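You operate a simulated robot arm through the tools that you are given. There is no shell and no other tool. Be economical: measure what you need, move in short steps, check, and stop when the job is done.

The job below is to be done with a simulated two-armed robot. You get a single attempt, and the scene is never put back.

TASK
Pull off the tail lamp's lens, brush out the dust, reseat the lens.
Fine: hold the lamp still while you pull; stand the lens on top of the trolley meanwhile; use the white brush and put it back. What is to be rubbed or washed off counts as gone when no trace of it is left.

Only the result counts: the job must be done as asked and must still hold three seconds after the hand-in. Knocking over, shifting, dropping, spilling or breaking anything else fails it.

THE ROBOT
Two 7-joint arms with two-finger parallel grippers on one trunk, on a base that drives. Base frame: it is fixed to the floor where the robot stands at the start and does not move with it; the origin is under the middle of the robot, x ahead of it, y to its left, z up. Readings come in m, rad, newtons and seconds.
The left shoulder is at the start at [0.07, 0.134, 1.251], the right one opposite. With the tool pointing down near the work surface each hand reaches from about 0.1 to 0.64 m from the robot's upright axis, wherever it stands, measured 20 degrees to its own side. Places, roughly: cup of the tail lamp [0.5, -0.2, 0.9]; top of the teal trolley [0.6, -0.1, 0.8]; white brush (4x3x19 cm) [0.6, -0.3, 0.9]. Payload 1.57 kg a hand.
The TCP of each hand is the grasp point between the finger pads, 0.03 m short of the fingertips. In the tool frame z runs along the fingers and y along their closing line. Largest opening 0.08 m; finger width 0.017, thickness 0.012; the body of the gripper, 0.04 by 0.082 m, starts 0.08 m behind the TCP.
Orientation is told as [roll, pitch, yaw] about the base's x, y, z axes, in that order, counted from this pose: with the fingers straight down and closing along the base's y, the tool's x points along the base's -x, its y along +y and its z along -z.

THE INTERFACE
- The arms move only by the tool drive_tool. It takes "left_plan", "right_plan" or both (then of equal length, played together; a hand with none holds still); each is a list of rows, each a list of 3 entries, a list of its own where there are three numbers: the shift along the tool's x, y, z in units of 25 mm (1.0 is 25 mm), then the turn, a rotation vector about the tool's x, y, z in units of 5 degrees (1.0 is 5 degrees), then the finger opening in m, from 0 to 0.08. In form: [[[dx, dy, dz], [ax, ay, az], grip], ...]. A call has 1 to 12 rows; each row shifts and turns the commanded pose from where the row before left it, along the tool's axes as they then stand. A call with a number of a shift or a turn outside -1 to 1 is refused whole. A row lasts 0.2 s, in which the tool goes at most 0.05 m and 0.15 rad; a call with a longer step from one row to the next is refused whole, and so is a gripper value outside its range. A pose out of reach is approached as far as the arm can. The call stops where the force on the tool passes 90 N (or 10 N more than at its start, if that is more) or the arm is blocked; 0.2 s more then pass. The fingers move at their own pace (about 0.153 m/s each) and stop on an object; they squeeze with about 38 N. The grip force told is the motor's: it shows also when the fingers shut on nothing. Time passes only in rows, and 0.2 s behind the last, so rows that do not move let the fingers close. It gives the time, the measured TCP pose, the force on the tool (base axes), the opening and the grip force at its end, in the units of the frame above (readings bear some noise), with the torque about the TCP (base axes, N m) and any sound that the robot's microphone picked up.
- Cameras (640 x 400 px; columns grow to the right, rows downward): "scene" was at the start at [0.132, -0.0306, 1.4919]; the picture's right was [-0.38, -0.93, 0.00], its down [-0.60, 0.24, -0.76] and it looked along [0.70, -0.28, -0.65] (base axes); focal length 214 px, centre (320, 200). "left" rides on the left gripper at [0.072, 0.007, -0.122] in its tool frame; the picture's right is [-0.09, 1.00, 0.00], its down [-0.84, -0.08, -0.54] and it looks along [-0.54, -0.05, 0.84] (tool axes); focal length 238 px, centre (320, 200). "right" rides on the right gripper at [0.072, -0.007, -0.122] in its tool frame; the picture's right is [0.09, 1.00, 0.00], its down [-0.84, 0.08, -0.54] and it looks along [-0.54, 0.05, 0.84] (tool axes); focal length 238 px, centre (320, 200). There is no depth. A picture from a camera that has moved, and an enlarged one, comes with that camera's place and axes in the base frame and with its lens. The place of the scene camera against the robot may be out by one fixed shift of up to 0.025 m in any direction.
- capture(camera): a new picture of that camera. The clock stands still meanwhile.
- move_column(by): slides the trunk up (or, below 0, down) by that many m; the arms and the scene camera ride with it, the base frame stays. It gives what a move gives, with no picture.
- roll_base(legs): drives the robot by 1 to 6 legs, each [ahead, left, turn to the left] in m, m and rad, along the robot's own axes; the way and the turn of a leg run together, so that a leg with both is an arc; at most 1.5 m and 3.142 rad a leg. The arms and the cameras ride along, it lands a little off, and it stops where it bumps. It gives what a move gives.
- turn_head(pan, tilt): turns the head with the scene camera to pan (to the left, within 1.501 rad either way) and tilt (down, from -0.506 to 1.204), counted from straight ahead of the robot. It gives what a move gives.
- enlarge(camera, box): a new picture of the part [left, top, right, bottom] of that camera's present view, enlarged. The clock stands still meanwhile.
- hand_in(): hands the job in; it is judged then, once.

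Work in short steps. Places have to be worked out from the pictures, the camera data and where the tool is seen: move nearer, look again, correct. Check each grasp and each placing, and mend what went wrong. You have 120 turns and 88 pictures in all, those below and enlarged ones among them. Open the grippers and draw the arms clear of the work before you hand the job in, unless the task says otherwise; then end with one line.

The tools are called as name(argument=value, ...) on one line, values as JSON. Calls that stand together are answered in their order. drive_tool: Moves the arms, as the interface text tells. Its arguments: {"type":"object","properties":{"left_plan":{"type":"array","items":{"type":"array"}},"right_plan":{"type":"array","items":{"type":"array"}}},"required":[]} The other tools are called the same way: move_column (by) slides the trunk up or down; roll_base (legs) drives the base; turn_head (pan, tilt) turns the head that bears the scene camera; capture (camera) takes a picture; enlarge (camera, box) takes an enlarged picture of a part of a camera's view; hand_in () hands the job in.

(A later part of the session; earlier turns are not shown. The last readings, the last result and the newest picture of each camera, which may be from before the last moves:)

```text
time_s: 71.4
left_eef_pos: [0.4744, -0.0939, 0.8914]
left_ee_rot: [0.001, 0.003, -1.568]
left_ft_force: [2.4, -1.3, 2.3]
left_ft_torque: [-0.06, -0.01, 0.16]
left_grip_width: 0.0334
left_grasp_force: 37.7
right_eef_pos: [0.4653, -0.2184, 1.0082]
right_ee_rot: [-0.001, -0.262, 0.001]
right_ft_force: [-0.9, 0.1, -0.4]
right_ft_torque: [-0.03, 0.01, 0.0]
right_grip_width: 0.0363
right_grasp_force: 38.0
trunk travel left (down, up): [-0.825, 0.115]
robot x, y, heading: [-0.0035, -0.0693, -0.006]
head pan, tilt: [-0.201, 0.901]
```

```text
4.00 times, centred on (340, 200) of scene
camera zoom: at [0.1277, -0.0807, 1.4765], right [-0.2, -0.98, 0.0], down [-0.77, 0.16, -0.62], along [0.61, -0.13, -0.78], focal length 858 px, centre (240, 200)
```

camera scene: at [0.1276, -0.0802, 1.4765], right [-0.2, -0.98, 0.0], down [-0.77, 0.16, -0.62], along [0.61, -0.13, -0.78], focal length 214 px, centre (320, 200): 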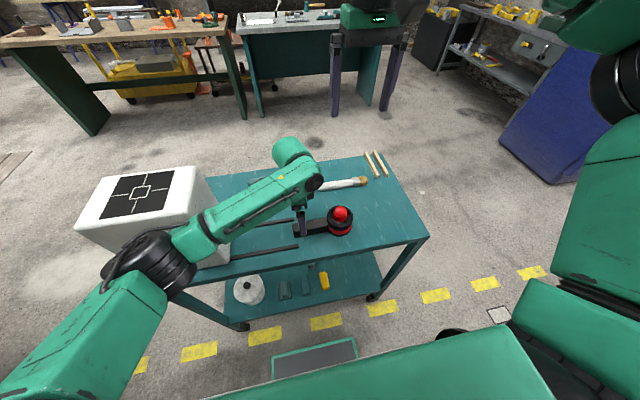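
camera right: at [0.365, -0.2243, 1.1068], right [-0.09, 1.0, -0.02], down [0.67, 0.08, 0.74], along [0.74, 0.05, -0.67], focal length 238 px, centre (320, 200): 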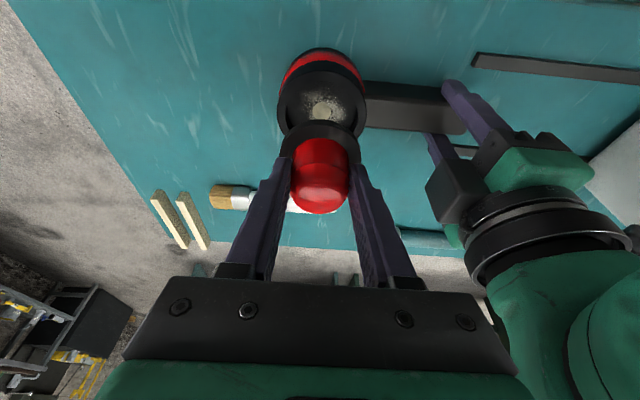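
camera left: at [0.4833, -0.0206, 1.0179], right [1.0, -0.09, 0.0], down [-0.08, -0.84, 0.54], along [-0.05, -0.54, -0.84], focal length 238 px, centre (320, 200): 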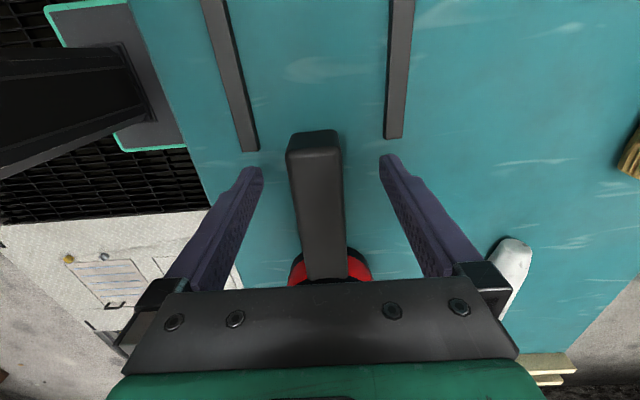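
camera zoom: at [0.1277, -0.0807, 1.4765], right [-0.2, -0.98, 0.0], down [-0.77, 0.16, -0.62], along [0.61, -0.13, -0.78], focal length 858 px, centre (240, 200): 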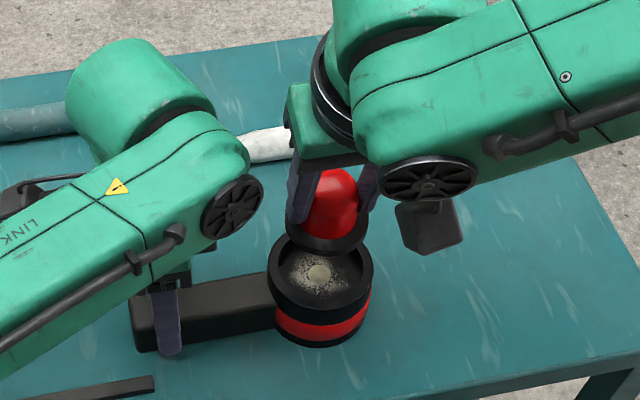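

The lens is out, and the dust is visible in the cup. I'll carry the lens to a free spot on the trolley near (0.44, -0.34) and lower it most of the way.

drive_tool(right_plan=[[[0.19, -0.96, -0.05], [0, 0, 0], 0.0], [[0.19, -0.96, -0.05], [0, 0, 0], 0.0], [[0.19, -0.96, -0.05], [0, 0, 0], 0.0], [[0.19, -0.96, -0.05], [0, 0, 0], 0.0], [[0.19, -0.96, -0.05], [0, 0, 0], 0.0], [[0.23, 0, 0.87], [0, 0, 0], 0.0], [[0.23, 0, 0.87], [0, 0, 0], 0.0], [[0.23, 0, 0.87], [0, 0, 0], 0.0], [[0.16, 0, 0.6], [0, 0, 0], 0.0]])

enlarge(camera="scene", box=[300, 160, 440, 270])

```text
time_s: 73.4
left_eef_pos: [0.4735, -0.0933, 0.8903]
left_ee_rot: [0.0, 0.002, -1.568]
left_ft_force: [-1.2, 0.0, 0.9]
left_ft_torque: [0.04, 0.07, 0.04]
left_grip_width: 0.0334
left_grasp_force: 38.2
right_eef_pos: [0.4421, -0.3389, 0.9256]
right_ee_rot: [0.0, -0.264, 0.001]
right_ft_force: [-0.1, 0.2, -0.3]
right_ft_torque: [0.01, 0.03, -0.01]
right_grip_width: 0.0365
right_grasp_force: 38.1
trunk travel left (down, up): [-0.825, 0.115]
robot x, y, heading: [-0.0011, -0.0622, -0.001]
head pan, tilt: [-0.201, 0.901]
```

```text
3.64 times, centred on (370, 215) of scene
camera zoom: at [0.1274, -0.0805, 1.4765], right [-0.2, -0.98, 0.0], down [-0.77, 0.16, -0.62], along [0.61, -0.13, -0.78], focal length 780 px, centre (138, 146)
```

zoom: 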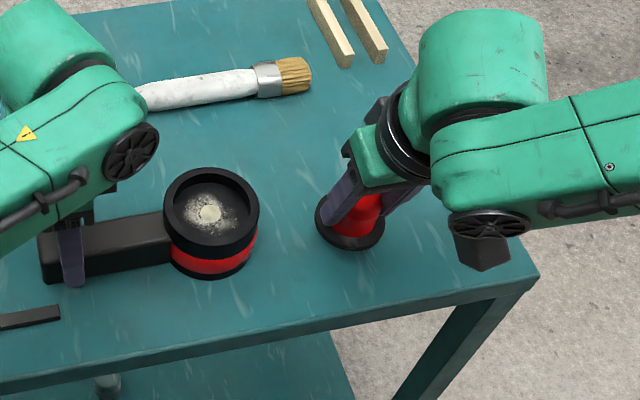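

The lens is clear of everything, so I'll lower it in small steps and watch for contact.

drive_tool(right_plan=[[[0.1, 0, 0.39], [0, 0, 0], 0.0], [[0.1, 0, 0.39], [0, 0, 0], 0.0]])

drive_tool(right_plan=[[[0.05, 0, 0.19], [0, 0, 0], 0.0], [[0, 0, 0], [0, 0, 0], 0.0]])

drive_tool(right_plan=[[[0.05, 0, 0.19], [0, 0, 0], 0.0], [[0, 0, 0], [0, 0, 0], 0.0]])

```text
time_s: 74.0
left_eef_pos: [0.4733, -0.0947, 0.8909]
left_ee_rot: [-0.001, 0.003, -1.569]
left_ft_force: [-1.0, -0.8, 1.1]
left_ft_torque: [0.09, 0.05, -0.02]
left_grip_width: 0.0333
left_grasp_force: 37.6
right_eef_pos: [0.4427, -0.3379, 0.9039]
right_ee_rot: [0.0, -0.263, 0.001]
right_ft_force: [-0.8, 0.6, -0.3]
right_ft_torque: [-0.01, 0.04, -0.01]
right_grip_width: 0.0365
right_grasp_force: 37.5
trunk travel left (down, up): [-0.825, 0.115]
robot x, y, heading: [0.001, -0.0663, -0.002]
head pan, tilt: [-0.201, 0.901]
```

```text
time_s: 74.6
left_eef_pos: [0.4734, -0.0944, 0.8913]
left_ee_rot: [0.001, 0.003, -1.569]
left_ft_force: [-1.9, -0.5, -0.1]
left_ft_torque: [0.06, 0.02, -0.02]
left_grip_width: 0.0335
left_grasp_force: 38.1
right_eef_pos: [0.441, -0.338, 0.8979]
right_ee_rot: [0.0, -0.263, 0.001]
right_ft_force: [0.1, 0.6, -0.8]
right_ft_torque: [0.0, 0.0, 0.03]
right_grip_width: 0.036
right_grasp_force: 37.8
trunk travel left (down, up): [-0.825, 0.115]
robot x, y, heading: [-0.0014, -0.0682, -0.002]
head pan, tilt: [-0.201, 0.901]
```

```text
time_s: 75.2
left_eef_pos: [0.4724, -0.093, 0.893]
left_ee_rot: [0.002, 0.002, -1.57]
left_ft_force: [-0.6, -1.4, 0.8]
left_ft_torque: [0.2, -0.02, -0.05]
left_grip_width: 0.0336
left_grasp_force: 37.5
right_eef_pos: [0.4419, -0.3374, 0.8972]
right_ee_rot: [-0.002, -0.268, 0.0]
right_ft_force: [-0.4, -2.6, 15.2]
right_ft_torque: [-0.14, 0.24, -0.01]
right_grip_width: 0.0366
right_grasp_force: 37.6
trunk travel left (down, up): [-0.825, 0.115]
robot x, y, heading: [0.0012, -0.0604, -0.009]
head pan, tilt: [-0.201, 0.901]
```

Contact at TCP z 0.897: the lens is standing on the trolley. I'll release it, withdraw straight up and check.

drive_tool(right_plan=[[[-0.01, 0, -0.04], [0, 0, 0], 0.036], [[0, 0, 0], [0, 0, 0], 0.045], [[0, 0, 0], [0, 0, 0], 0.06], [[0, 0, 0], [0, 0, 0], 0.07], [[-0.13, 0, -0.48], [0, 0, 0], 0.07], [[-0.26, 0, -0.96], [0, 0, 0], 0.07], [[-0.26, 0, -0.96], [0, 0, 0], 0.07], [[-0.26, 0, -0.96], [0, 0, 0], 0.07], [[-0.26, 0, -0.96], [0, 0, 0], 0.07]])

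capture(camera="right")

```text
time_s: 77.2
left_eef_pos: [0.4739, -0.0933, 0.8936]
left_ee_rot: [0.0, 0.002, -1.566]
left_ft_force: [-0.8, 1.6, 0.2]
left_ft_torque: [-0.1, 0.02, -0.02]
left_grip_width: 0.0336
left_grasp_force: 37.6
right_eef_pos: [0.4411, -0.3377, 1.0079]
right_ee_rot: [-0.001, -0.261, -0.001]
right_ft_force: [0.5, -0.6, 0.6]
right_ft_torque: [0.03, 0.02, -0.01]
right_grip_width: 0.07
right_grasp_force: 0.1
trunk travel left (down, up): [-0.825, 0.115]
robot x, y, heading: [-0.002, -0.0679, -0.005]
head pan, tilt: [-0.201, 0.901]
```

```text
30 pictures are left
camera right: at [0.3409, -0.3443, 1.1065], right [-0.09, 1.0, -0.02], down [0.67, 0.08, 0.74], along [0.74, 0.05, -0.67], focal length 238 px, centre (320, 200)
```

right: 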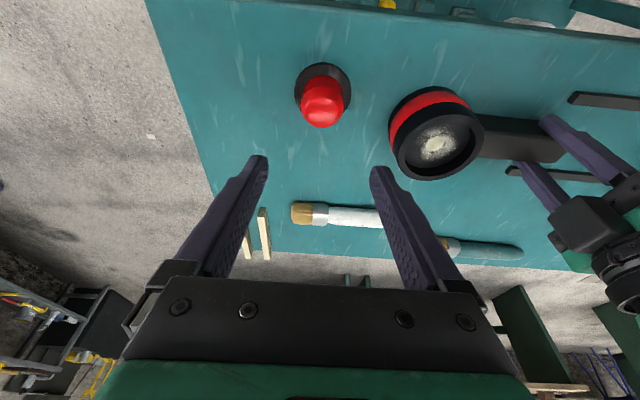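

The lens stands upright on its flange. The white brush lies along y at x≈0.64, with its bristle tip at y≈-0.367 and its butt at -0.18. I'll untilt the right hand, move above the brush handle and turn to yaw -90°.

drive_tool(right_plan=[[[0, 0, -0.9], [0, 1, 0], 0.07], [[0, 0, -0.9], [0, 1, 0], 0.07], [[0, 0, -0.8], [0, 1, 0], 0.07], [[-0.95, 0.38, 0], [0, 0, 0], 0.07], [[-0.95, 0.38, 0], [0, 0, 0], 0.07], [[-0.95, 0.38, 0], [0, 0, 0], 0.07], [[-0.95, 0.38, 0], [0, 0, 0], 0.07], [[-0.95, 0.38, 0], [0, 0, 0], 0.07], [[-0.95, 0.38, 0], [0, 0, 0], 0.07], [[-0.95, 0.38, 0], [0, 0, 0], 0.07], [[-0.95, 0.38, 0], [0, 0, 0], 0.07]])

drive_tool(right_plan=[[[0, 0, 0], [0, 0, 1], 0.07], [[0, 0, 0], [0, 0, 1], 0.07], [[0, 0, 0], [0, 0, 1], 0.07], [[0, 0, 0], [0, 0, 1], 0.07], [[0, 0, 0], [0, 0, 1], 0.07], [[0, 0, 0], [0, 0, 1], 0.07], [[0, 0, 0], [0, 0, 1], 0.07], [[0, 0, 0], [0, 0, 1], 0.07], [[0, 0, 0], [0, 0, 1], 0.07]])

drive_tool(right_plan=[[[0, 0, 0], [0, 0, 1], 0.07], [[0, 0, 0], [0, 0, 1], 0.07], [[0, 0, 0], [0, 0, 1], 0.07], [[0, 0, 0], [0, 0, 1], 0.07], [[0, 0, 0], [0, 0, 1], 0.07], [[0, 0, 0], [0, 0, 1], 0.07], [[0, 0, 0], [0, 0, 1], 0.07], [[0, 0, 0], [0, 0, 1], 0.07], [[0, 0, 0], [0, 0, 1], 0.07]])

capture(camera="right")

```text
time_s: 79.6
left_eef_pos: [0.4736, -0.0943, 0.8903]
left_ee_rot: [-0.002, 0.0, -1.569]
left_ft_force: [0.8, 0.8, -0.1]
left_ft_torque: [-0.07, 0.05, 0.05]
left_grip_width: 0.0332
left_grasp_force: 37.9
right_eef_pos: [0.5573, -0.2837, 1.0771]
right_ee_rot: [0.0, -0.003, -0.002]
right_ft_force: [0.5, -0.2, 1.3]
right_ft_torque: [0.0, 0.0, 0.03]
right_grip_width: 0.0698
right_grasp_force: 0.1
right hand out of reach, approached as far as the arm can: row 9, 10, 11
trunk travel left (down, up): [-0.825, 0.115]
robot x, y, heading: [0.0011, -0.0667, -0.0]
head pan, tilt: [-0.201, 0.901]
```

```text
time_s: 81.6
left_eef_pos: [0.4747, -0.0933, 0.8928]
left_ee_rot: [0.0, 0.002, -1.568]
left_ft_force: [0.8, 1.3, 0.6]
left_ft_torque: [0.03, -0.03, 0.05]
left_grip_width: 0.0334
left_grasp_force: 38.1
right_eef_pos: [0.5559, -0.2842, 1.0777]
right_ee_rot: [0.001, -0.003, -0.788]
right_ft_force: [-0.1, 0.9, -0.4]
right_ft_torque: [0.01, -0.01, -0.01]
right_grip_width: 0.0702
right_grasp_force: 0.1
trunk travel left (down, up): [-0.825, 0.115]
robot x, y, heading: [0.0013, -0.0659, -0.003]
head pan, tilt: [-0.201, 0.901]
```

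```text
time_s: 83.6
left_eef_pos: [0.4738, -0.0939, 0.891]
left_ee_rot: [0.001, 0.001, -1.569]
left_ft_force: [1.2, 0.8, 1.1]
left_ft_torque: [-0.01, -0.02, 0.04]
left_grip_width: 0.0335
left_grasp_force: 38.0
right_eef_pos: [0.5559, -0.2861, 1.0768]
right_ee_rot: [0.002, -0.003, -1.573]
right_ft_force: [0.0, -0.5, -0.1]
right_ft_torque: [-0.02, -0.02, 0.0]
right_grip_width: 0.0701
right_grasp_force: 0.1
trunk travel left (down, up): [-0.825, 0.115]
robot x, y, heading: [0.0029, -0.0667, -0.006]
head pan, tilt: [-0.201, 0.901]
```

```text
29 pictures are left
camera right: at [0.5503, -0.2136, 1.199], right [1.0, 0.09, 0.0], down [0.08, -0.84, 0.54], along [0.05, -0.54, -0.84], focal length 238 px, centre (320, 200)
```

right: 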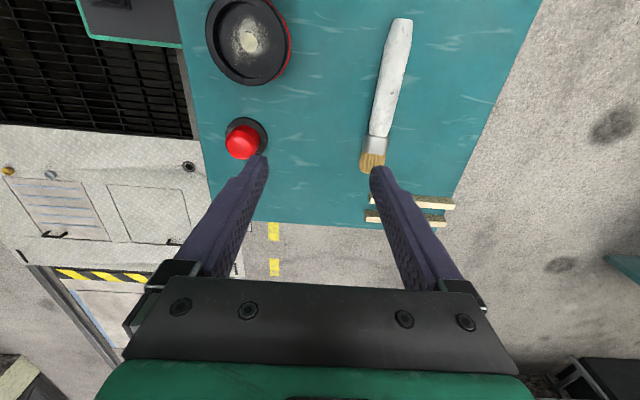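

The right arm's forward limit here is x≈0.556, so the brush is out of reach and the base must move ahead. The lens is already off, so I'll release the handle, park the left hand high, and roll ahead 0.09 m.

drive_tool(left_plan=[[[0, 0, 0], [0, 0, 0], 0.06], [[0, 0, 0], [0, 0, 0], 0.08], [[0, 0, -1], [0, 0, 0], 0.08], [[0, 0, -1], [0, 0, 0], 0.08], [[0, 0, -1], [0, 0, 0], 0.08], [[0, 0, -1], [0, 0, 0], 0.08], [[0.3, -0.5, -1], [0, 0, 0], 0.08], [[0.3, -0.5, -1], [0, 0, 0], 0.08], [[0.3, -0.5, -1], [0, 0, 0], 0.08], [[0.3, -0.5, -1], [0, 0, 0], 0.08], [[0.3, -0.5, -1], [0, 0, 0], 0.08], [[0.3, -0.5, -1], [0, 0, 0], 0.08]])

drive_tool(left_plan=[[[0.3, -0.5, -1], [0, 0, 0], 0.08], [[0.3, -0.5, -1], [0, 0, 0], 0.08], [[0.3, -0.5, -1], [0, 0, 0], 0.08], [[0.3, -0.5, -1], [0, 0, 0], 0.08]])

roll_base(legs=[[0.09, 0, 0]])

capture(camera="scene")

```text
time_s: 86.2
left_eef_pos: [0.3972, -0.0486, 1.1427]
left_ee_rot: [0.001, 0.003, -1.569]
left_ft_force: [0.0, 0.0, 0.4]
left_ft_torque: [-0.03, -0.03, 0.0]
left_grip_width: 0.0803
left_grasp_force: 0.0
right_eef_pos: [0.5539, -0.2855, 1.0774]
right_ee_rot: [0.002, -0.002, -1.571]
right_ft_force: [-0.2, 0.2, 1.0]
right_ft_torque: [-0.02, -0.06, -0.01]
right_grip_width: 0.0703
right_grasp_force: 0.0
trunk travel left (down, up): [-0.825, 0.115]
robot x, y, heading: [0.0031, -0.0657, -0.006]
head pan, tilt: [-0.201, 0.901]
```

```text
time_s: 87.2
left_eef_pos: [0.3464, -0.0202, 1.2417]
left_ee_rot: [0.0, 0.002, -1.57]
left_ft_force: [0.3, -1.1, 0.1]
left_ft_torque: [-0.04, -0.02, 0.03]
left_grip_width: 0.08
left_grasp_force: 0.1
right_eef_pos: [0.5541, -0.2855, 1.078]
right_ee_rot: [0.0, -0.001, -1.57]
right_ft_force: [-0.7, 0.1, -0.4]
right_ft_torque: [0.01, -0.01, -0.03]
right_grip_width: 0.0698
right_grasp_force: 0.1
trunk travel left (down, up): [-0.825, 0.115]
robot x, y, heading: [0.0002, -0.0645, -0.005]
head pan, tilt: [-0.201, 0.901]
```

```text
time_s: 88.3
left_eef_pos: [0.4327, -0.0191, 1.2428]
left_ee_rot: [0.006, 0.001, -1.571]
left_ft_force: [0.5, -0.4, 0.7]
left_ft_torque: [0.0, -0.02, 0.0]
left_grip_width: 0.08
left_grasp_force: 0.0
right_eef_pos: [0.6413, -0.2865, 1.08]
right_ee_rot: [0.005, 0.001, -1.572]
right_ft_force: [0.1, 0.0, 0.2]
right_ft_torque: [0.0, -0.06, 0.0]
right_grip_width: 0.0702
right_grasp_force: 0.0
trunk travel left (down, up): [-0.825, 0.115]
robot x, y, heading: [0.0856, -0.0636, -0.003]
head pan, tilt: [-0.201, 0.901]
```

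```text
28 pictures are left
camera scene: at [0.2116, -0.0805, 1.4771], right [-0.2, -0.98, 0.0], down [-0.77, 0.16, -0.62], along [0.61, -0.13, -0.78], focal length 214 px, centre (320, 200)
```

scene: 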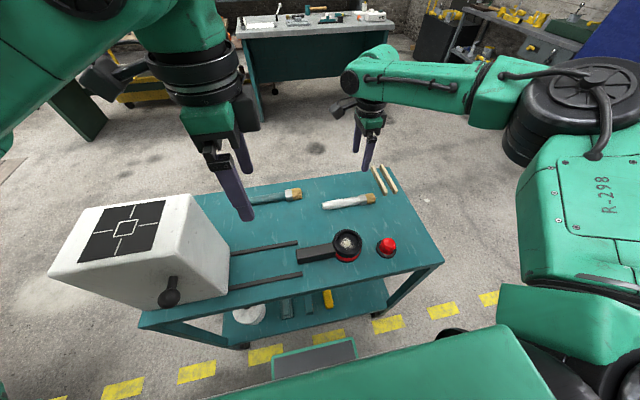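

Now the right hand is over x 0.641 with no bump. I'll shift to the handle centre at y≈-0.25 and descend.

drive_tool(right_plan=[[[0.72, 0, 0.5], [0, 0, 0], 0.07], [[0.72, 0, 0.5], [0, 0, 0], 0.07], [[0, 0, 1], [0, 0, 0], 0.07], [[0, 0, 1], [0, 0, 0], 0.07], [[0, 0, 1], [0, 0, 0], 0.07], [[0, 0, 1], [0, 0, 0], 0.07], [[0, 0, 1], [0, 0, 0], 0.07], [[0, 0, 1], [0, 0, 0], 0.07]])

capture(camera="right")

```text
time_s: 90.1
left_eef_pos: [0.4362, -0.0193, 1.241]
left_ee_rot: [0.001, 0.001, -1.571]
left_ft_force: [-0.3, -0.8, 0.1]
left_ft_torque: [0.0, 0.02, -0.01]
left_grip_width: 0.0797
left_grasp_force: 0.0
right_eef_pos: [0.5829, -0.2801, 0.9341]
right_ee_rot: [0.003, 0.0, -1.573]
right_ft_force: [-1.6, 0.4, -0.1]
right_ft_torque: [0.0, -0.01, 0.0]
right_grip_width: 0.0703
right_grasp_force: 0.0
right hand out of reach, approached as far as the arm can: row 1, 2, 3, 4, 5, 6, 7, 8
trunk travel left (down, up): [-0.825, 0.115]
robot x, y, heading: [0.093, -0.0663, -0.005]
head pan, tilt: [-0.201, 0.901]
```

```text
27 pictures are left
camera right: at [0.5758, -0.2093, 1.0555], right [1.0, 0.09, 0.0], down [0.07, -0.84, 0.54], along [0.05, -0.54, -0.84], focal length 238 px, centre (320, 200)
```

right: 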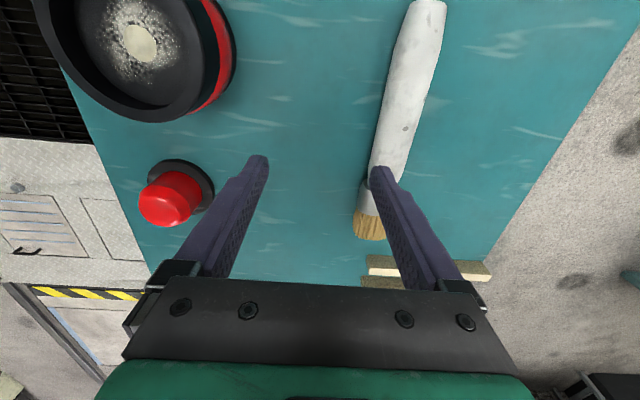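

The right arm is at its reach limit again, but tilting the fingers forward helped before. I'll rise, tilt 20° forward and go over the handle again.

drive_tool(right_plan=[[[0, 0, -0.9], [0, 0, 0], 0.07], [[0, 0, -0.9], [0, 0, 0], 0.07], [[0, 0, -0.8], [-1, 0, 0], 0.07], [[0, 0, 0], [-1, 0, 0], 0.07], [[0, 0, 0], [-1, 0, 0], 0.07], [[0, 0, 0], [-1, 0, 0], 0.07], [[0.4, 0.71, 0.26], [0, 0, 0], 0.07], [[0.4, 0.71, 0.26], [0, 0, 0], 0.07], [[0.4, 0.71, 0.26], [0, 0, 0], 0.07]])

```text
time_s: 92.1
left_eef_pos: [0.4375, -0.0203, 1.2416]
left_ee_rot: [-0.002, 0.003, -1.57]
left_ft_force: [0.0, 0.8, 0.2]
left_ft_torque: [-0.02, 0.0, 0.01]
left_grip_width: 0.0798
left_grasp_force: 0.0
right_eef_pos: [0.6395, -0.251, 0.9967]
right_ee_rot: [0.349, 0.0, -1.573]
right_ft_force: [0.2, -0.6, -0.5]
right_ft_torque: [-0.01, 0.02, 0.03]
right_grip_width: 0.0699
right_grasp_force: 0.1
trunk travel left (down, up): [-0.825, 0.115]
robot x, y, heading: [0.0944, -0.0671, -0.002]
head pan, tilt: [-0.201, 0.901]
```

That reached (0.6395, -0.251, 0.997). Tilted, the near fingertip would hit the table first, so I'll see whether the arm can hold this spot with the tilt removed.

drive_tool(right_plan=[[[0, 0, 0], [1, 0, 0], 0.07], [[0, 0, 0.5], [1, 0, 0], 0.07], [[0, 0, 0.8], [0, 0, 0], 0.07], [[0, 0, 0.8], [0, 0, 0], 0.07]])

```text
time_s: 93.1
left_eef_pos: [0.4359, -0.0211, 1.2415]
left_ee_rot: [0.0, 0.002, -1.572]
left_ft_force: [-0.5, 0.4, -0.6]
left_ft_torque: [0.01, -0.01, 0.01]
left_grip_width: 0.0802
left_grasp_force: 0.0
right_eef_pos: [0.6282, -0.2637, 0.961]
right_ee_rot: [0.176, 0.001, -1.574]
right_ft_force: [0.1, -0.8, -0.7]
right_ft_torque: [0.02, 0.03, 0.05]
right_grip_width: 0.0699
right_grasp_force: 0.1
right hand out of reach, approached as far as the arm can: row 2, 3, 4
trunk travel left (down, up): [-0.825, 0.115]
robot x, y, heading: [0.0896, -0.0647, -0.001]
head pan, tilt: [-0.201, 0.901]
```

At 10° it falls short again, so a wrist or elbow limit is in play. I'll raise the trunk 0.1 m and try the same spot from there.

move_column(by=0.11)

drive_tool(right_plan=[[[0.25, 0.25, 0.4], [0, 0, 0], 0.07], [[0.25, 0.2, 0.8], [0, 0, 0], 0.07], [[0, 0.1, 0.8], [0, 0, 0], 0.07], [[0, 0, 0.8], [0, 0, 0], 0.07], [[0, 0, 0.8], [0, 0, 0], 0.07]])

```text
time_s: 94.5
left_eef_pos: [0.438, -0.0204, 1.3512]
left_ee_rot: [0.0, 0.003, -1.572]
left_ft_force: [0.2, -0.7, 0.7]
left_ft_torque: [0.01, 0.0, -0.02]
left_grip_width: 0.0799
left_grasp_force: 0.0
right_eef_pos: [0.6261, -0.2627, 1.0715]
right_ee_rot: [0.176, 0.0, -1.572]
right_ft_force: [0.7, -0.9, 0.0]
right_ft_torque: [-0.01, -0.03, 0.0]
right_grip_width: 0.0701
right_grasp_force: 0.0
trunk travel left (down, up): [-0.935, 0.005]
robot x, y, heading: [0.0925, -0.068, 0.001]
head pan, tilt: [-0.201, 0.901]
```

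```text
time_s: 95.7
left_eef_pos: [0.437, -0.0208, 1.3509]
left_ee_rot: [0.0, 0.001, -1.571]
left_ft_force: [0.3, 0.8, -0.1]
left_ft_torque: [-0.02, 0.03, 0.01]
left_grip_width: 0.08
left_grasp_force: 0.0
right_eef_pos: [0.6042, -0.2825, 1.03]
right_ee_rot: [0.177, 0.0, -1.573]
right_ft_force: [-0.1, 0.3, 0.5]
right_ft_torque: [-0.02, 0.01, 0.01]
right_grip_width: 0.0701
right_grasp_force: 0.0
right hand out of reach, approached as far as the arm can: row 1, 2, 3, 4, 5
trunk travel left (down, up): [-0.935, 0.005]
robot x, y, heading: [0.0902, -0.0685, -0.002]
head pan, tilt: [-0.201, 0.901]
```

Raising the trunk made it worse, so lower should help. I'll lift the left hand higher first to keep its elbow away from the box, then bring the trunk to 0.15 m below its starting height, in two stages with a look.

drive_tool(left_plan=[[[0, -0.4, -1], [0, 0, 0], 0.08], [[0, -0.4, -1], [0, 0, 0], 0.08], [[0, -0.4, -1], [0, 0, 0], 0.08], [[0, -0.4, -1], [0, 0, 0], 0.08], [[0, -0.4, -1], [0, 0, 0], 0.08], [[0, -0.4, -1], [0, 0, 0], 0.08]], right_plan=[[[0, 0, -1], [0, 0, 0], 0.07], [[0, 0, -1], [0, 0, 0], 0.07], [[0, 0, -1], [0, 0, 0], 0.07], [[0, 0, -1], [0, 0, 0], 0.07], [[0, 0, -1], [0, 0, 0], 0.07], [[0, 0, -1], [0, 0, 0], 0.07]])

move_column(by=-0.16)

capture(camera="scene")

```text
time_s: 97.1
left_eef_pos: [0.3742, -0.0209, 1.5027]
left_ee_rot: [0.003, 0.002, -1.571]
left_ft_force: [0.1, -0.5, 0.6]
left_ft_torque: [-0.03, -0.05, -0.06]
left_grip_width: 0.0797
left_grasp_force: 0.1
right_eef_pos: [0.5763, -0.2831, 1.1792]
right_ee_rot: [0.18, 0.0, -1.571]
right_ft_force: [0.1, -0.2, 0.4]
right_ft_torque: [-0.01, 0.01, -0.04]
right_grip_width: 0.07
right_grasp_force: 0.1
trunk travel left (down, up): [-0.935, 0.005]
robot x, y, heading: [0.0944, -0.0665, -0.006]
head pan, tilt: [-0.201, 0.901]
```

```text
time_s: 98.9
left_eef_pos: [0.377, -0.0216, 1.3408]
left_ee_rot: [0.0, 0.0, -1.57]
left_ft_force: [0.3, 0.5, 0.2]
left_ft_torque: [0.04, -0.01, -0.04]
left_grip_width: 0.08
left_grasp_force: 0.1
right_eef_pos: [0.578, -0.282, 1.0183]
right_ee_rot: [0.176, 0.0, -1.57]
right_ft_force: [0.7, 0.5, 0.6]
right_ft_torque: [-0.06, -0.01, -0.02]
right_grip_width: 0.0698
right_grasp_force: 0.2
trunk travel left (down, up): [-0.775, 0.165]
robot x, y, heading: [0.0883, -0.0655, -0.001]
head pan, tilt: [-0.201, 0.901]
```

```text
26 pictures are left
camera scene: at [0.2168, -0.0807, 1.4266], right [-0.2, -0.98, 0.0], down [-0.77, 0.16, -0.62], along [0.61, -0.13, -0.78], focal length 214 px, centre (320, 200)
```

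scene: 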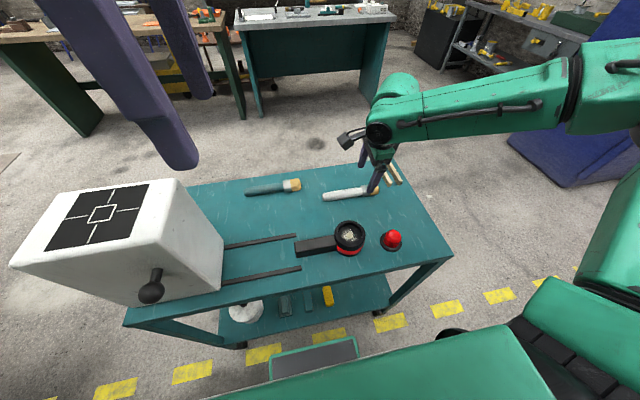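

Everything is clear. I'll lower the trunk another 0.1 m with the right hand raised to compensate, then try above the handle without the tilt.

drive_tool(right_plan=[[[0, 0, -0.9], [1, 0, 0], 0.07], [[0, 0, -0.9], [1, 0, 0], 0.07], [[0, 0, -0.9], [0, 0, 0], 0.07]])

move_column(by=-0.1)

drive_tool(right_plan=[[[0.6, 0.9, 0], [0, 0, 0], 0.07], [[0.6, 0.9, 0], [0, 0, 0], 0.07], [[0, 0.8, 0], [0, 0, 0], 0.07], [[0, 0, 0.7], [0, 0, 0], 0.07], [[0, 0, 0.7], [0, 0, 0], 0.07]])

```text
time_s: 99.7
left_eef_pos: [0.3765, -0.0201, 1.342]
left_ee_rot: [0.002, 0.003, -1.571]
left_ft_force: [-0.4, 0.3, 0.3]
left_ft_torque: [-0.01, 0.02, 0.03]
left_grip_width: 0.08
left_grasp_force: 0.0
right_eef_pos: [0.5735, -0.2797, 1.0852]
right_ee_rot: [0.002, 0.0, -1.571]
right_ft_force: [-0.1, 0.2, 0.3]
right_ft_torque: [-0.02, -0.01, -0.01]
right_grip_width: 0.0699
right_grasp_force: 0.0
trunk travel left (down, up): [-0.775, 0.165]
robot x, y, heading: [0.091, -0.0678, -0.004]
head pan, tilt: [-0.201, 0.901]
```

```text
time_s: 101.0
left_eef_pos: [0.3771, -0.0206, 1.242]
left_ee_rot: [0.0, 0.0, -1.572]
left_ft_force: [-0.3, 0.0, 1.3]
left_ft_torque: [0.01, -0.01, -0.01]
left_grip_width: 0.0802
left_grasp_force: 0.1
right_eef_pos: [0.5723, -0.281, 0.9845]
right_ee_rot: [0.002, 0.001, -1.572]
right_ft_force: [0.1, 1.0, -0.1]
right_ft_torque: [0.02, -0.01, 0.01]
right_grip_width: 0.07
right_grasp_force: 0.0
trunk travel left (down, up): [-0.675, 0.265]
robot x, y, heading: [0.0922, -0.0659, -0.004]
head pan, tilt: [-0.201, 0.901]
```

```text
time_s: 102.2
left_eef_pos: [0.3781, -0.0196, 1.2419]
left_ee_rot: [-0.003, 0.0, -1.57]
left_ft_force: [-0.1, 0.4, 1.3]
left_ft_torque: [0.03, 0.01, -0.01]
left_grip_width: 0.08
left_grasp_force: 0.0
right_eef_pos: [0.6341, -0.2534, 0.9503]
right_ee_rot: [0.001, -0.001, -1.574]
right_ft_force: [0.5, -0.1, -0.1]
right_ft_torque: [-0.01, 0.04, -0.01]
right_grip_width: 0.07
right_grasp_force: 0.1
right hand out of reach, approached as far as the arm can: row 3
trunk travel left (down, up): [-0.675, 0.265]
robot x, y, heading: [0.0909, -0.0661, -0.001]
head pan, tilt: [-0.201, 0.901]
```

That works: (0.634, -0.253, 0.950), untilted. I'll check alignment with a picture partway down.

drive_tool(right_plan=[[[0, 0.1, 0.6], [0, 0, 0], 0.07], [[0, 0.1, 0.6], [0, 0, 0], 0.07]])

capture(camera="right")

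```text
time_s: 102.8
left_eef_pos: [0.3777, -0.0208, 1.2415]
left_ee_rot: [0.0, 0.002, -1.57]
left_ft_force: [0.1, 0.2, -0.1]
left_ft_torque: [0.02, 0.02, 0.04]
left_grip_width: 0.0799
left_grasp_force: 0.0
right_eef_pos: [0.6324, -0.2555, 0.9197]
right_ee_rot: [0.004, 0.001, -1.572]
right_ft_force: [-0.1, 0.2, -1.1]
right_ft_torque: [0.02, -0.01, -0.01]
right_grip_width: 0.0699
right_grasp_force: 0.0
right hand out of reach, approached as far as the arm can: row 1, 2
trunk travel left (down, up): [-0.675, 0.265]
robot x, y, heading: [0.0874, -0.0667, 0.004]
head pan, tilt: [-0.201, 0.901]
```

```text
25 pictures are left
camera right: at [0.6262, -0.1842, 1.0412], right [1.0, 0.09, 0.0], down [0.07, -0.84, 0.54], along [0.05, -0.54, -0.84], focal length 238 px, centre (320, 200)
```

right: 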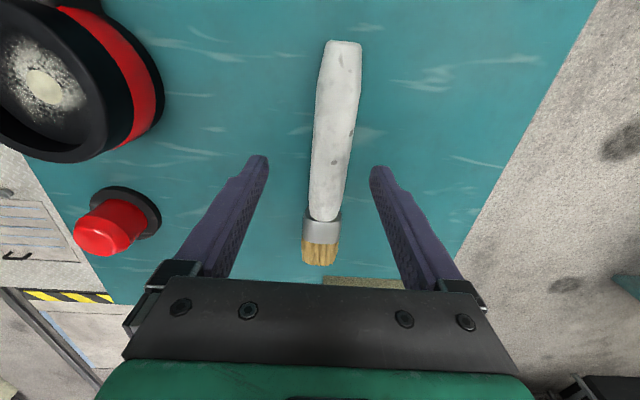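

The brush is between the fingers. I'll lower the trunk 3.3 cm, which brings the hand straight down without the arm needing more reach.

move_column(by=-0.033)

drive_tool(right_plan=[[[0, 0.15, 0], [0, 0, 0], 0.05], [[0, 0, 0], [0, 0, 0], 0.03], [[0, 0, 0], [0, 0, 0], 0.0], [[0, 0, 0], [0, 0, 0], 0.0]])

capture(camera="right")

```text
time_s: 103.6
left_eef_pos: [0.3773, -0.0195, 1.2078]
left_ee_rot: [-0.001, 0.002, -1.571]
left_ft_force: [-0.1, -0.1, 0.2]
left_ft_torque: [-0.01, -0.03, -0.03]
left_grip_width: 0.08
left_grasp_force: 0.1
right_eef_pos: [0.6322, -0.2557, 0.8869]
right_ee_rot: [0.004, 0.0, -1.573]
right_ft_force: [0.1, 0.0, 0.6]
right_ft_torque: [0.01, 0.01, -0.01]
right_grip_width: 0.0701
right_grasp_force: 0.0
trunk travel left (down, up): [-0.642, 0.298]
robot x, y, heading: [0.092, -0.0652, -0.001]
head pan, tilt: [-0.201, 0.901]
```

```text
time_s: 104.6
left_eef_pos: [0.376, -0.0193, 1.2077]
left_ee_rot: [0.0, 0.002, -1.57]
left_ft_force: [-0.4, -0.2, -0.4]
left_ft_torque: [-0.01, 0.02, -0.03]
left_grip_width: 0.0799
left_grasp_force: 0.0
right_eef_pos: [0.6324, -0.2543, 0.8862]
right_ee_rot: [0.002, 0.001, -1.573]
right_ft_force: [1.0, -0.2, 0.9]
right_ft_torque: [0.08, -0.08, 0.16]
right_grip_width: 0.0279
right_grasp_force: 38.1
right hand out of reach, approached as far as the arm can: row 1
trunk travel left (down, up): [-0.642, 0.298]
robot x, y, heading: [0.0892, -0.0664, -0.004]
head pan, tilt: [-0.201, 0.901]
```

```text
24 pictures are left
camera right: at [0.6256, -0.1838, 1.0087], right [1.0, 0.09, 0.0], down [0.07, -0.84, 0.54], along [0.05, -0.54, -0.84], focal length 238 px, centre (320, 200)
```

right: 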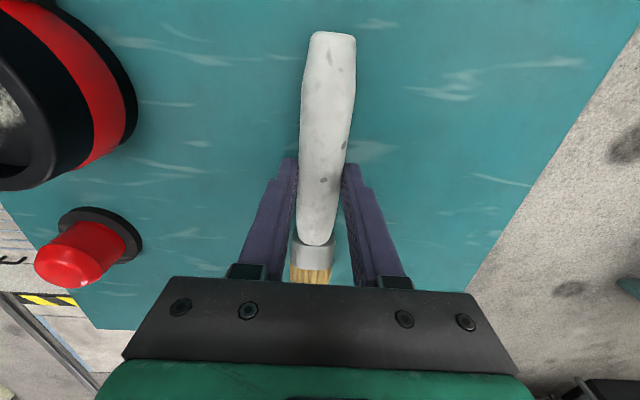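

The brush is gripped (28 mm). I'll lift it and draw it back to about (0.51, -0.25, 1.09).

drive_tool(right_plan=[[[0, 0, -0.6], [0, 0, 0], 0.0], [[0, 0, -1], [0, 0, 0], 0.0], [[0, -0.6, -1], [0, 0, 0], 0.0], [[0, -0.7, -1], [0, 0, 0], 0.0], [[0, -0.7, -1], [0, 0, 0], 0.0], [[0, -0.7, -1], [0, 0, 0], 0.0], [[0, -0.7, -1], [0, 0, 0], 0.0], [[0, -0.7, -1], [0, 0, 0], 0.0], [[0, -0.7, -0.4], [0, 0, 0], 0.0]])

drive_tool(right_plan=[[[0, 0, 0], [0, 1, 0], 0.0], [[0, 0, 0], [0, 1, 0], 0.0], [[0, 0, 0], [0, 1, 0], 0.0], [[0, 0, 0], [0, 1, 0], 0.0], [[0, 0, 0], [0, 1, 0], 0.0], [[0, 0, 0], [0, 1, 0], 0.0], [[0, 0, 0], [0, 1, 0], 0.0], [[0, 0, 0], [0, 1, 0], 0.0], [[0, 0, 0], [0, 1, 0], 0.0]])

capture(camera="scene")

```text
time_s: 106.6
left_eef_pos: [0.3759, -0.02, 1.2085]
left_ee_rot: [0.002, 0.001, -1.572]
left_ft_force: [0.7, 0.1, -0.5]
left_ft_torque: [-0.02, -0.04, -0.02]
left_grip_width: 0.08
left_grasp_force: 0.1
right_eef_pos: [0.51, -0.2557, 1.0859]
right_ee_rot: [0.006, 0.001, -1.574]
right_ft_force: [0.2, 0.1, -1.3]
right_ft_torque: [0.03, 0.03, 0.02]
right_grip_width: 0.0272
right_grasp_force: 37.4
trunk travel left (down, up): [-0.642, 0.298]
robot x, y, heading: [0.0896, -0.0653, -0.009]
head pan, tilt: [-0.201, 0.901]
```

```text
time_s: 108.6
left_eef_pos: [0.3781, -0.0197, 1.2086]
left_ee_rot: [0.001, 0.001, -1.57]
left_ft_force: [0.8, -0.9, -0.1]
left_ft_torque: [0.0, 0.03, 0.02]
left_grip_width: 0.0801
left_grasp_force: 0.1
right_eef_pos: [0.5122, -0.2558, 1.0853]
right_ee_rot: [0.006, 0.789, -1.567]
right_ft_force: [0.9, -0.5, -0.8]
right_ft_torque: [-0.03, 0.0, -0.03]
right_grip_width: 0.0274
right_grasp_force: 37.6
trunk travel left (down, up): [-0.642, 0.298]
robot x, y, heading: [0.0901, -0.0641, -0.005]
head pan, tilt: [-0.201, 0.901]
```

```text
23 pictures are left
camera scene: at [0.2171, -0.0814, 1.2935], right [-0.2, -0.98, 0.0], down [-0.77, 0.16, -0.62], along [0.61, -0.13, -0.78], focal length 214 px, centre (320, 200)
```

scene: 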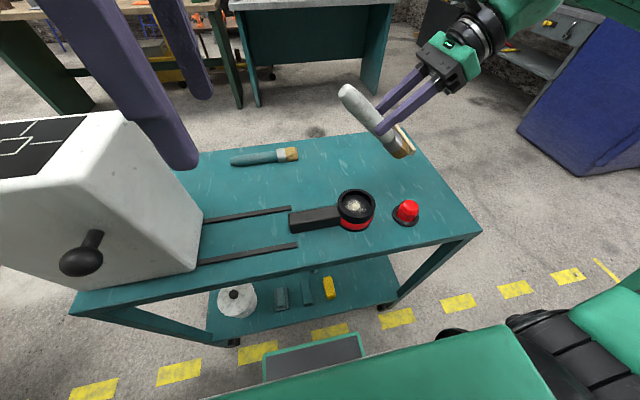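

The brush is 45° tipped with its bristles down. I'll continue to 75° and bring the bristle tip above the cup.

drive_tool(right_plan=[[[0, 0, 0], [0, 1, 0], 0.0], [[0, 0, 0], [0, 1, 0], 0.0], [[0, 0, 0], [0, 1, 0], 0.0], [[0, 0, 0], [0, 1, 0], 0.0], [[0, 0, 0], [0, 1, 0], 0.0], [[0, 0, 0], [0, 1, 0], 0.0], [[-0.1, -0.55, 0.72], [0, 0, 0], 0.0], [[-0.1, -0.55, 0.72], [0, 0, 0], 0.0], [[-0.1, -0.55, 0.72], [0, 0, 0], 0.0]])

capture(camera="right")

enlarge(camera="scene", box=[300, 100, 460, 240])

```text
time_s: 110.6
left_eef_pos: [0.3774, -0.0193, 1.2084]
left_ee_rot: [-0.001, 0.003, -1.571]
left_ft_force: [-0.3, 0.0, 0.3]
left_ft_torque: [0.01, 0.0, 0.02]
left_grip_width: 0.0801
left_grasp_force: 0.1
right_eef_pos: [0.4645, -0.1992, 1.0622]
right_ee_rot: [0.022, 1.301, -1.559]
right_ft_force: [0.7, 0.4, -1.9]
right_ft_torque: [-0.04, 0.02, -0.02]
right_grip_width: 0.0268
right_grasp_force: 37.8
right hand out of reach, approached as far as the arm can: row 7, 8
trunk travel left (down, up): [-0.642, 0.298]
robot x, y, heading: [0.0889, -0.0691, -0.002]
head pan, tilt: [-0.201, 0.901]
```

```text
22 pictures are left
camera right: at [0.4571, -0.2969, 1.1643], right [1.0, 0.02, 0.09], down [0.08, -0.75, -0.66], along [0.06, 0.67, -0.74], focal length 238 px, centre (320, 200)
```

right: 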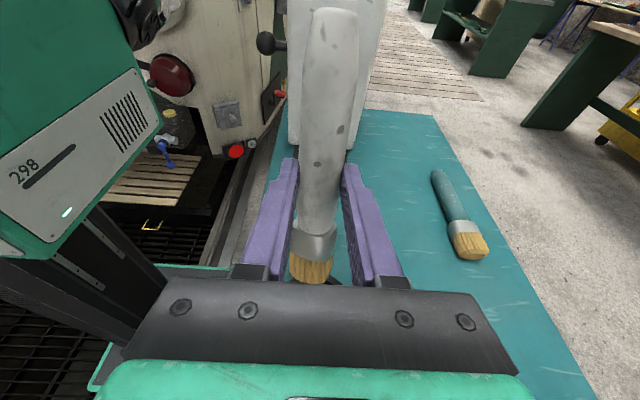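

```text
2.86 times, centred on (380, 170) of scene
camera zoom: at [0.2166, -0.0805, 1.2936], right [-0.2, -0.98, 0.0], down [-0.77, 0.16, -0.62], along [0.61, -0.13, -0.78], focal length 613 px, centre (149, 286)
```

zoom: 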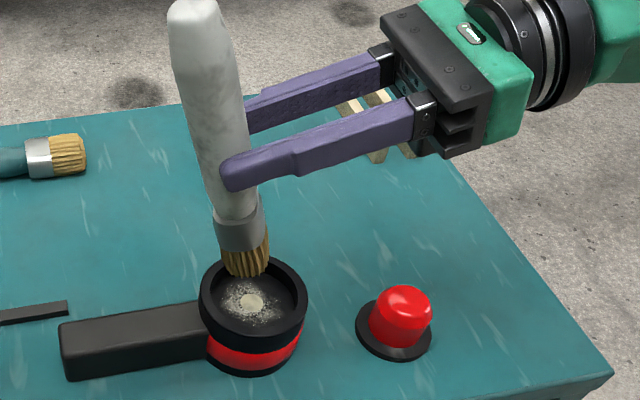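

The bristle tip is about 4 cm above the cup. I'll lower it into the cup, shifting slightly in x and y.

drive_tool(right_plan=[[[-0.7, 0.1, 0.06], [0, 0, 0], 0.0], [[-0.7, 0.1, 0.06], [0, 0, 0], 0.0], [[-0.6, 0.1, 0.06], [0, 0, 0], 0.0]])

enlarge(camera="scene", box=[300, 130, 440, 240])

```text
time_s: 111.4
left_eef_pos: [0.3776, -0.0207, 1.208]
left_ee_rot: [0.0, 0.001, -1.57]
left_ft_force: [-0.7, 0.2, -0.1]
left_ft_torque: [0.01, 0.04, -0.01]
left_grip_width: 0.0801
left_grasp_force: 0.0
right_eef_pos: [0.4736, -0.2089, 1.013]
right_ee_rot: [0.019, 1.303, -1.56]
right_ft_force: [0.4, 0.2, -1.3]
right_ft_torque: [-0.02, 0.02, -0.01]
right_grip_width: 0.0268
right_grasp_force: 37.1
trunk travel left (down, up): [-0.642, 0.298]
robot x, y, heading: [0.0892, -0.0652, -0.0]
head pan, tilt: [-0.201, 0.901]
```

```text
3.64 times, centred on (370, 185) of scene
camera zoom: at [0.2173, -0.0809, 1.2935], right [-0.2, -0.98, 0.0], down [-0.77, 0.16, -0.62], along [0.61, -0.13, -0.78], focal length 780 px, centre (138, 254)
```

zoom: 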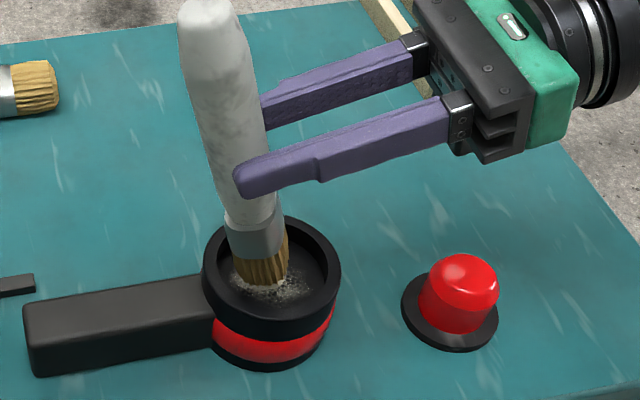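

The bristles are inside the cup. I'll lower in small steps until they touch the floor.

drive_tool(right_plan=[[[-0.3, 0, 0.08], [0, 0, 0], 0.0], [[0, 0, 0], [0, 0, 0], 0.0]])

drive_tool(right_plan=[[[-0.2, 0, 0.05], [0, 0, 0], 0.0], [[0, 0, 0], [0, 0, 0], 0.0]])

drive_tool(right_plan=[[[-0.2, 0, 0.05], [0, 0, 0], 0.0], [[0, 0, 0], [0, 0, 0], 0.0]])

```text
time_s: 112.0
left_eef_pos: [0.3775, -0.0197, 1.2077]
left_ee_rot: [0.0, 0.002, -1.571]
left_ft_force: [-0.1, -0.1, -0.2]
left_ft_torque: [0.01, -0.02, 0.0]
left_grip_width: 0.0801
left_grasp_force: 0.0
right_eef_pos: [0.4728, -0.2064, 1.0053]
right_ee_rot: [0.018, 1.304, -1.555]
right_ft_force: [0.1, 0.3, -0.8]
right_ft_torque: [-0.01, -0.01, -0.03]
right_grip_width: 0.0269
right_grasp_force: 37.2
trunk travel left (down, up): [-0.642, 0.298]
robot x, y, heading: [0.0951, -0.062, -0.005]
head pan, tilt: [-0.201, 0.901]
```

```text
time_s: 112.6
left_eef_pos: [0.374, -0.0197, 1.2101]
left_ee_rot: [0.005, 0.001, -1.57]
left_ft_force: [0.5, 0.6, -1.1]
left_ft_torque: [0.01, 0.01, -0.02]
left_grip_width: 0.0799
left_grasp_force: 0.1
right_eef_pos: [0.4707, -0.2063, 1.0022]
right_ee_rot: [0.044, 1.31, -1.535]
right_ft_force: [3.4, -3.2, 29.4]
right_ft_torque: [0.16, -0.11, -0.03]
right_grip_width: 0.0269
right_grasp_force: 37.8
trunk travel left (down, up): [-0.642, 0.298]
robot x, y, heading: [0.0904, -0.0625, -0.006]
head pan, tilt: [-0.201, 0.901]
```

```text
time_s: 113.2
left_eef_pos: [0.3745, -0.0173, 1.209]
left_ee_rot: [0.003, 0.001, -1.57]
left_ft_force: [0.4, -0.8, -1.0]
left_ft_torque: [0.01, 0.01, 0.0]
left_grip_width: 0.0799
left_grasp_force: 0.1
right_eef_pos: [0.4702, -0.2062, 0.9981]
right_ee_rot: [0.037, 1.308, -1.539]
right_ft_force: [5.7, 3.1, 34.5]
right_ft_torque: [0.71, -0.26, -0.12]
right_grip_width: 0.0268
right_grasp_force: 37.7
trunk travel left (down, up): [-0.642, 0.298]
robot x, y, heading: [0.0884, -0.0644, -0.004]
head pan, tilt: [-0.201, 0.901]
```

Contact came at TCP z≈1.004. I'll ease up 3 mm and sweep the bristles in a circle of 12 mm radius around the floor.

drive_tool(right_plan=[[[0.13, 0, -0.03], [0, 0, 0], 0.0], [[0, 0.48, 0], [0, 0, 0], 0.0], [[0.09, -0.14, 0.33], [0, 0, 0], 0.0], [[0.04, -0.34, 0.135], [0, 0, 0], 0.0], [[-0.04, -0.34, -0.135], [0, 0, 0], 0.0], [[-0.09, -0.14, -0.33], [0, 0, 0], 0.0], [[-0.09, 0.14, -0.33], [0, 0, 0], 0.0], [[-0.04, 0.34, -0.135], [0, 0, 0], 0.0], [[0.04, 0.34, 0.135], [0, 0, 0], 0.0], [[0.09, 0.14, 0.33], [0, 0, 0], 0.0], [[0, -0.48, 0], [0, 0, 0], 0.0]])

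enlarge(camera="scene", box=[310, 170, 410, 240])

```text
time_s: 115.6
left_eef_pos: [0.377, -0.0214, 1.2091]
left_ee_rot: [0.002, 0.004, -1.57]
left_ft_force: [-1.1, 0.9, 0.3]
left_ft_torque: [-0.02, -0.01, 0.02]
left_grip_width: 0.0799
left_grasp_force: 0.1
right_eef_pos: [0.4645, -0.2072, 0.9997]
right_ee_rot: [0.019, 1.311, -1.557]
right_ft_force: [0.6, -0.1, 0.0]
right_ft_torque: [-0.04, 0.01, 0.01]
right_grip_width: 0.0266
right_grasp_force: 37.8
right hand out of reach, approached as far as the arm can: row 2
trunk travel left (down, up): [-0.642, 0.298]
robot x, y, heading: [0.0901, -0.0694, -0.004]
head pan, tilt: [-0.201, 0.901]
```

```text
5.71 times, centred on (360, 205) of scene
camera zoom: at [0.2162, -0.0811, 1.2936], right [-0.2, -0.98, 0.0], down [-0.77, 0.16, -0.62], along [0.61, -0.13, -0.78], focal length 1226 px, centre (91, 171)
```

zoom: 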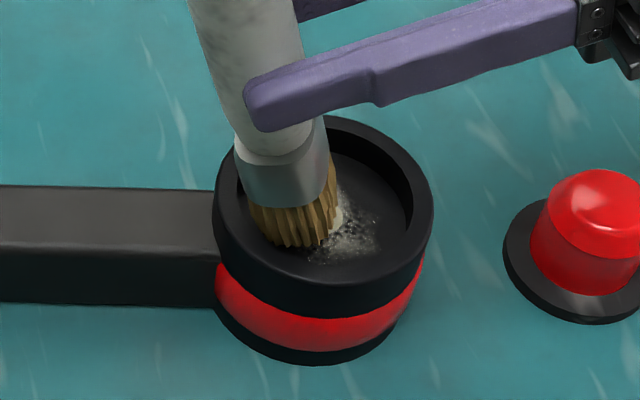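

The dust is reduced, and what's left is on the -y side. I'll shift the sweep centre 10 mm that way, press 3 mm lower and circle again.

drive_tool(right_plan=[[[-0.1, 0.24, -0.38], [0, 0, 0], 0.0], [[-0.12, 0, 0.03], [0, 0, 0], 0.0], [[0, 0.5, 0], [0, 0, 0], 0.0], [[0.11, -0.16, 0.385], [0, 0, 0], 0.0], [[0.04, -0.4, 0.154], [0, 0, 0], 0.0], [[-0.04, -0.4, -0.154], [0, 0, 0], 0.0], [[-0.11, -0.16, -0.385], [0, 0, 0], 0.0], [[-0.11, 0.16, -0.385], [0, 0, 0], 0.0], [[-0.04, 0.4, -0.154], [0, 0, 0], 0.0], [[0.04, 0.4, 0.154], [0, 0, 0], 0.0], [[0.11, 0.16, 0.385], [0, 0, 0], 0.0], [[0, -0.5, 0], [0, 0, 0], 0.0]])

enlarge(camera="scene", box=[310, 170, 410, 240])

```text
time_s: 118.2
left_eef_pos: [0.3773, -0.0181, 1.2094]
left_ee_rot: [0.003, 0.002, -1.571]
left_ft_force: [-0.9, 0.6, 0.5]
left_ft_torque: [0.0, -0.01, 0.0]
left_grip_width: 0.0802
left_grasp_force: 0.1
right_eef_pos: [0.4658, -0.2171, 0.9974]
right_ee_rot: [0.03, 1.309, -1.543]
right_ft_force: [5.1, -1.3, 14.0]
right_ft_torque: [0.07, -0.44, -0.04]
right_grip_width: 0.0268
right_grasp_force: 37.5
right hand out of reach, approached as far as the arm can: row 3
trunk travel left (down, up): [-0.642, 0.298]
robot x, y, heading: [0.086, -0.0648, -0.001]
head pan, tilt: [-0.201, 0.901]
```

```text
5.71 times, centred on (360, 205) of scene
camera zoom: at [0.2164, -0.0802, 1.2936], right [-0.2, -0.98, 0.0], down [-0.77, 0.16, -0.62], along [0.61, -0.13, -0.78], focal length 1226 px, centre (91, 171)
```

zoom: 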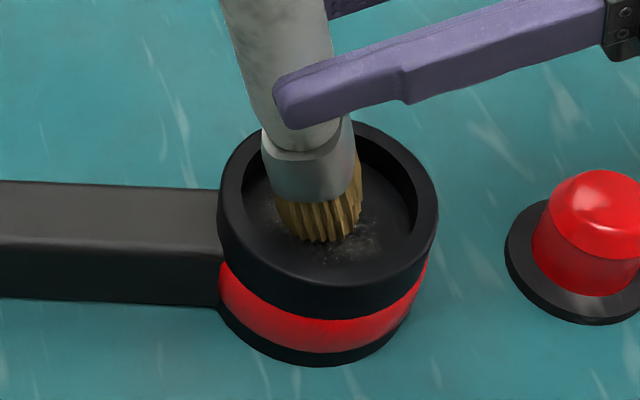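

Nearly clean, with faint dust left on the near and right sides. I'll sweep again, centred a little nearer.

drive_tool(right_plan=[[[-0.12, -0.4, -0.15], [0, 0, 0], 0.0], [[-0.06, 0, 0.02], [0, 0, 0], 0.0], [[0, 0.5, 0], [0, 0, 0], 0.0], [[0.11, -0.16, 0.385], [0, 0, 0], 0.0], [[0.04, -0.4, 0.154], [0, 0, 0], 0.0], [[-0.04, -0.4, -0.154], [0, 0, 0], 0.0], [[-0.11, -0.16, -0.385], [0, 0, 0], 0.0], [[-0.11, 0.16, -0.385], [0, 0, 0], 0.0], [[-0.04, 0.4, -0.154], [0, 0, 0], 0.0], [[0.04, 0.4, 0.154], [0, 0, 0], 0.0], [[0.11, 0.16, 0.385], [0, 0, 0], 0.0], [[0, -0.5, 0], [0, 0, 0], 0.0]])

drive_tool(right_plan=[[[0, 0.6, 0.1], [0, 0, 0], 0.0], [[0.08, 0, 0.3], [0, 0, 0], 0.0], [[0, -0.7, 0], [0, 0, 0], 0.0], [[-0.08, 0, -0.3], [0, 0, 0], 0.0], [[0, 0.7, 0], [0, 0, 0], 0.0], [[-0.08, 0, -0.3], [0, 0, 0], 0.0], [[0, -0.7, 0], [0, 0, 0], 0.0], [[0.08, 0.3, 0.3], [0, 0, 0], 0.0], [[0.9, 0, -0.25], [0, 0, 0], 0.0], [[0.9, 0, -0.25], [0, 0, 0], 0.0], [[0.9, 0, -0.25], [0, 0, 0], 0.0]])

enlarge(camera="scene", box=[310, 170, 410, 240])

```text
time_s: 120.8
left_eef_pos: [0.3769, -0.0203, 1.2082]
left_ee_rot: [0.002, 0.002, -1.571]
left_ft_force: [-0.4, -0.8, 0.0]
left_ft_torque: [0.02, -0.01, -0.01]
left_grip_width: 0.0801
left_grasp_force: 0.0
right_eef_pos: [0.4547, -0.2209, 0.9924]
right_ee_rot: [0.018, 1.31, -1.555]
right_ft_force: [1.3, -0.1, 1.7]
right_ft_torque: [0.02, -0.07, 0.02]
right_grip_width: 0.0267
right_grasp_force: 37.3
trunk travel left (down, up): [-0.642, 0.298]
robot x, y, heading: [0.0869, -0.065, -0.005]
head pan, tilt: [-0.201, 0.901]
```

```text
time_s: 123.2
left_eef_pos: [0.3781, -0.0199, 1.2086]
left_ee_rot: [0.0, 0.002, -1.572]
left_ft_force: [-0.5, -0.8, -0.4]
left_ft_torque: [0.0, 0.01, 0.01]
left_grip_width: 0.08
left_grasp_force: 0.0
right_eef_pos: [0.4603, -0.2196, 1.0614]
right_ee_rot: [-0.001, 1.309, -1.573]
right_ft_force: [0.8, 0.6, -1.3]
right_ft_torque: [0.0, 0.05, 0.0]
right_grip_width: 0.0268
right_grasp_force: 37.5
trunk travel left (down, up): [-0.642, 0.298]
robot x, y, heading: [0.0871, -0.068, -0.005]
head pan, tilt: [-0.201, 0.901]
```

```text
5.71 times, centred on (360, 205) of scene
camera zoom: at [0.2177, -0.0805, 1.2934], right [-0.2, -0.98, 0.0], down [-0.77, 0.16, -0.62], along [0.61, -0.13, -0.78], focal length 1226 px, centre (91, 171)
```

zoom: 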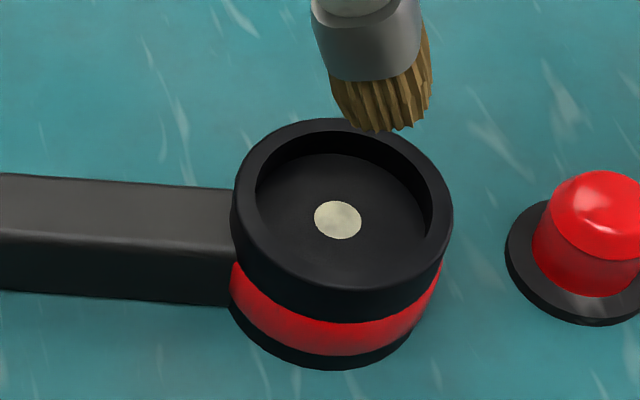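

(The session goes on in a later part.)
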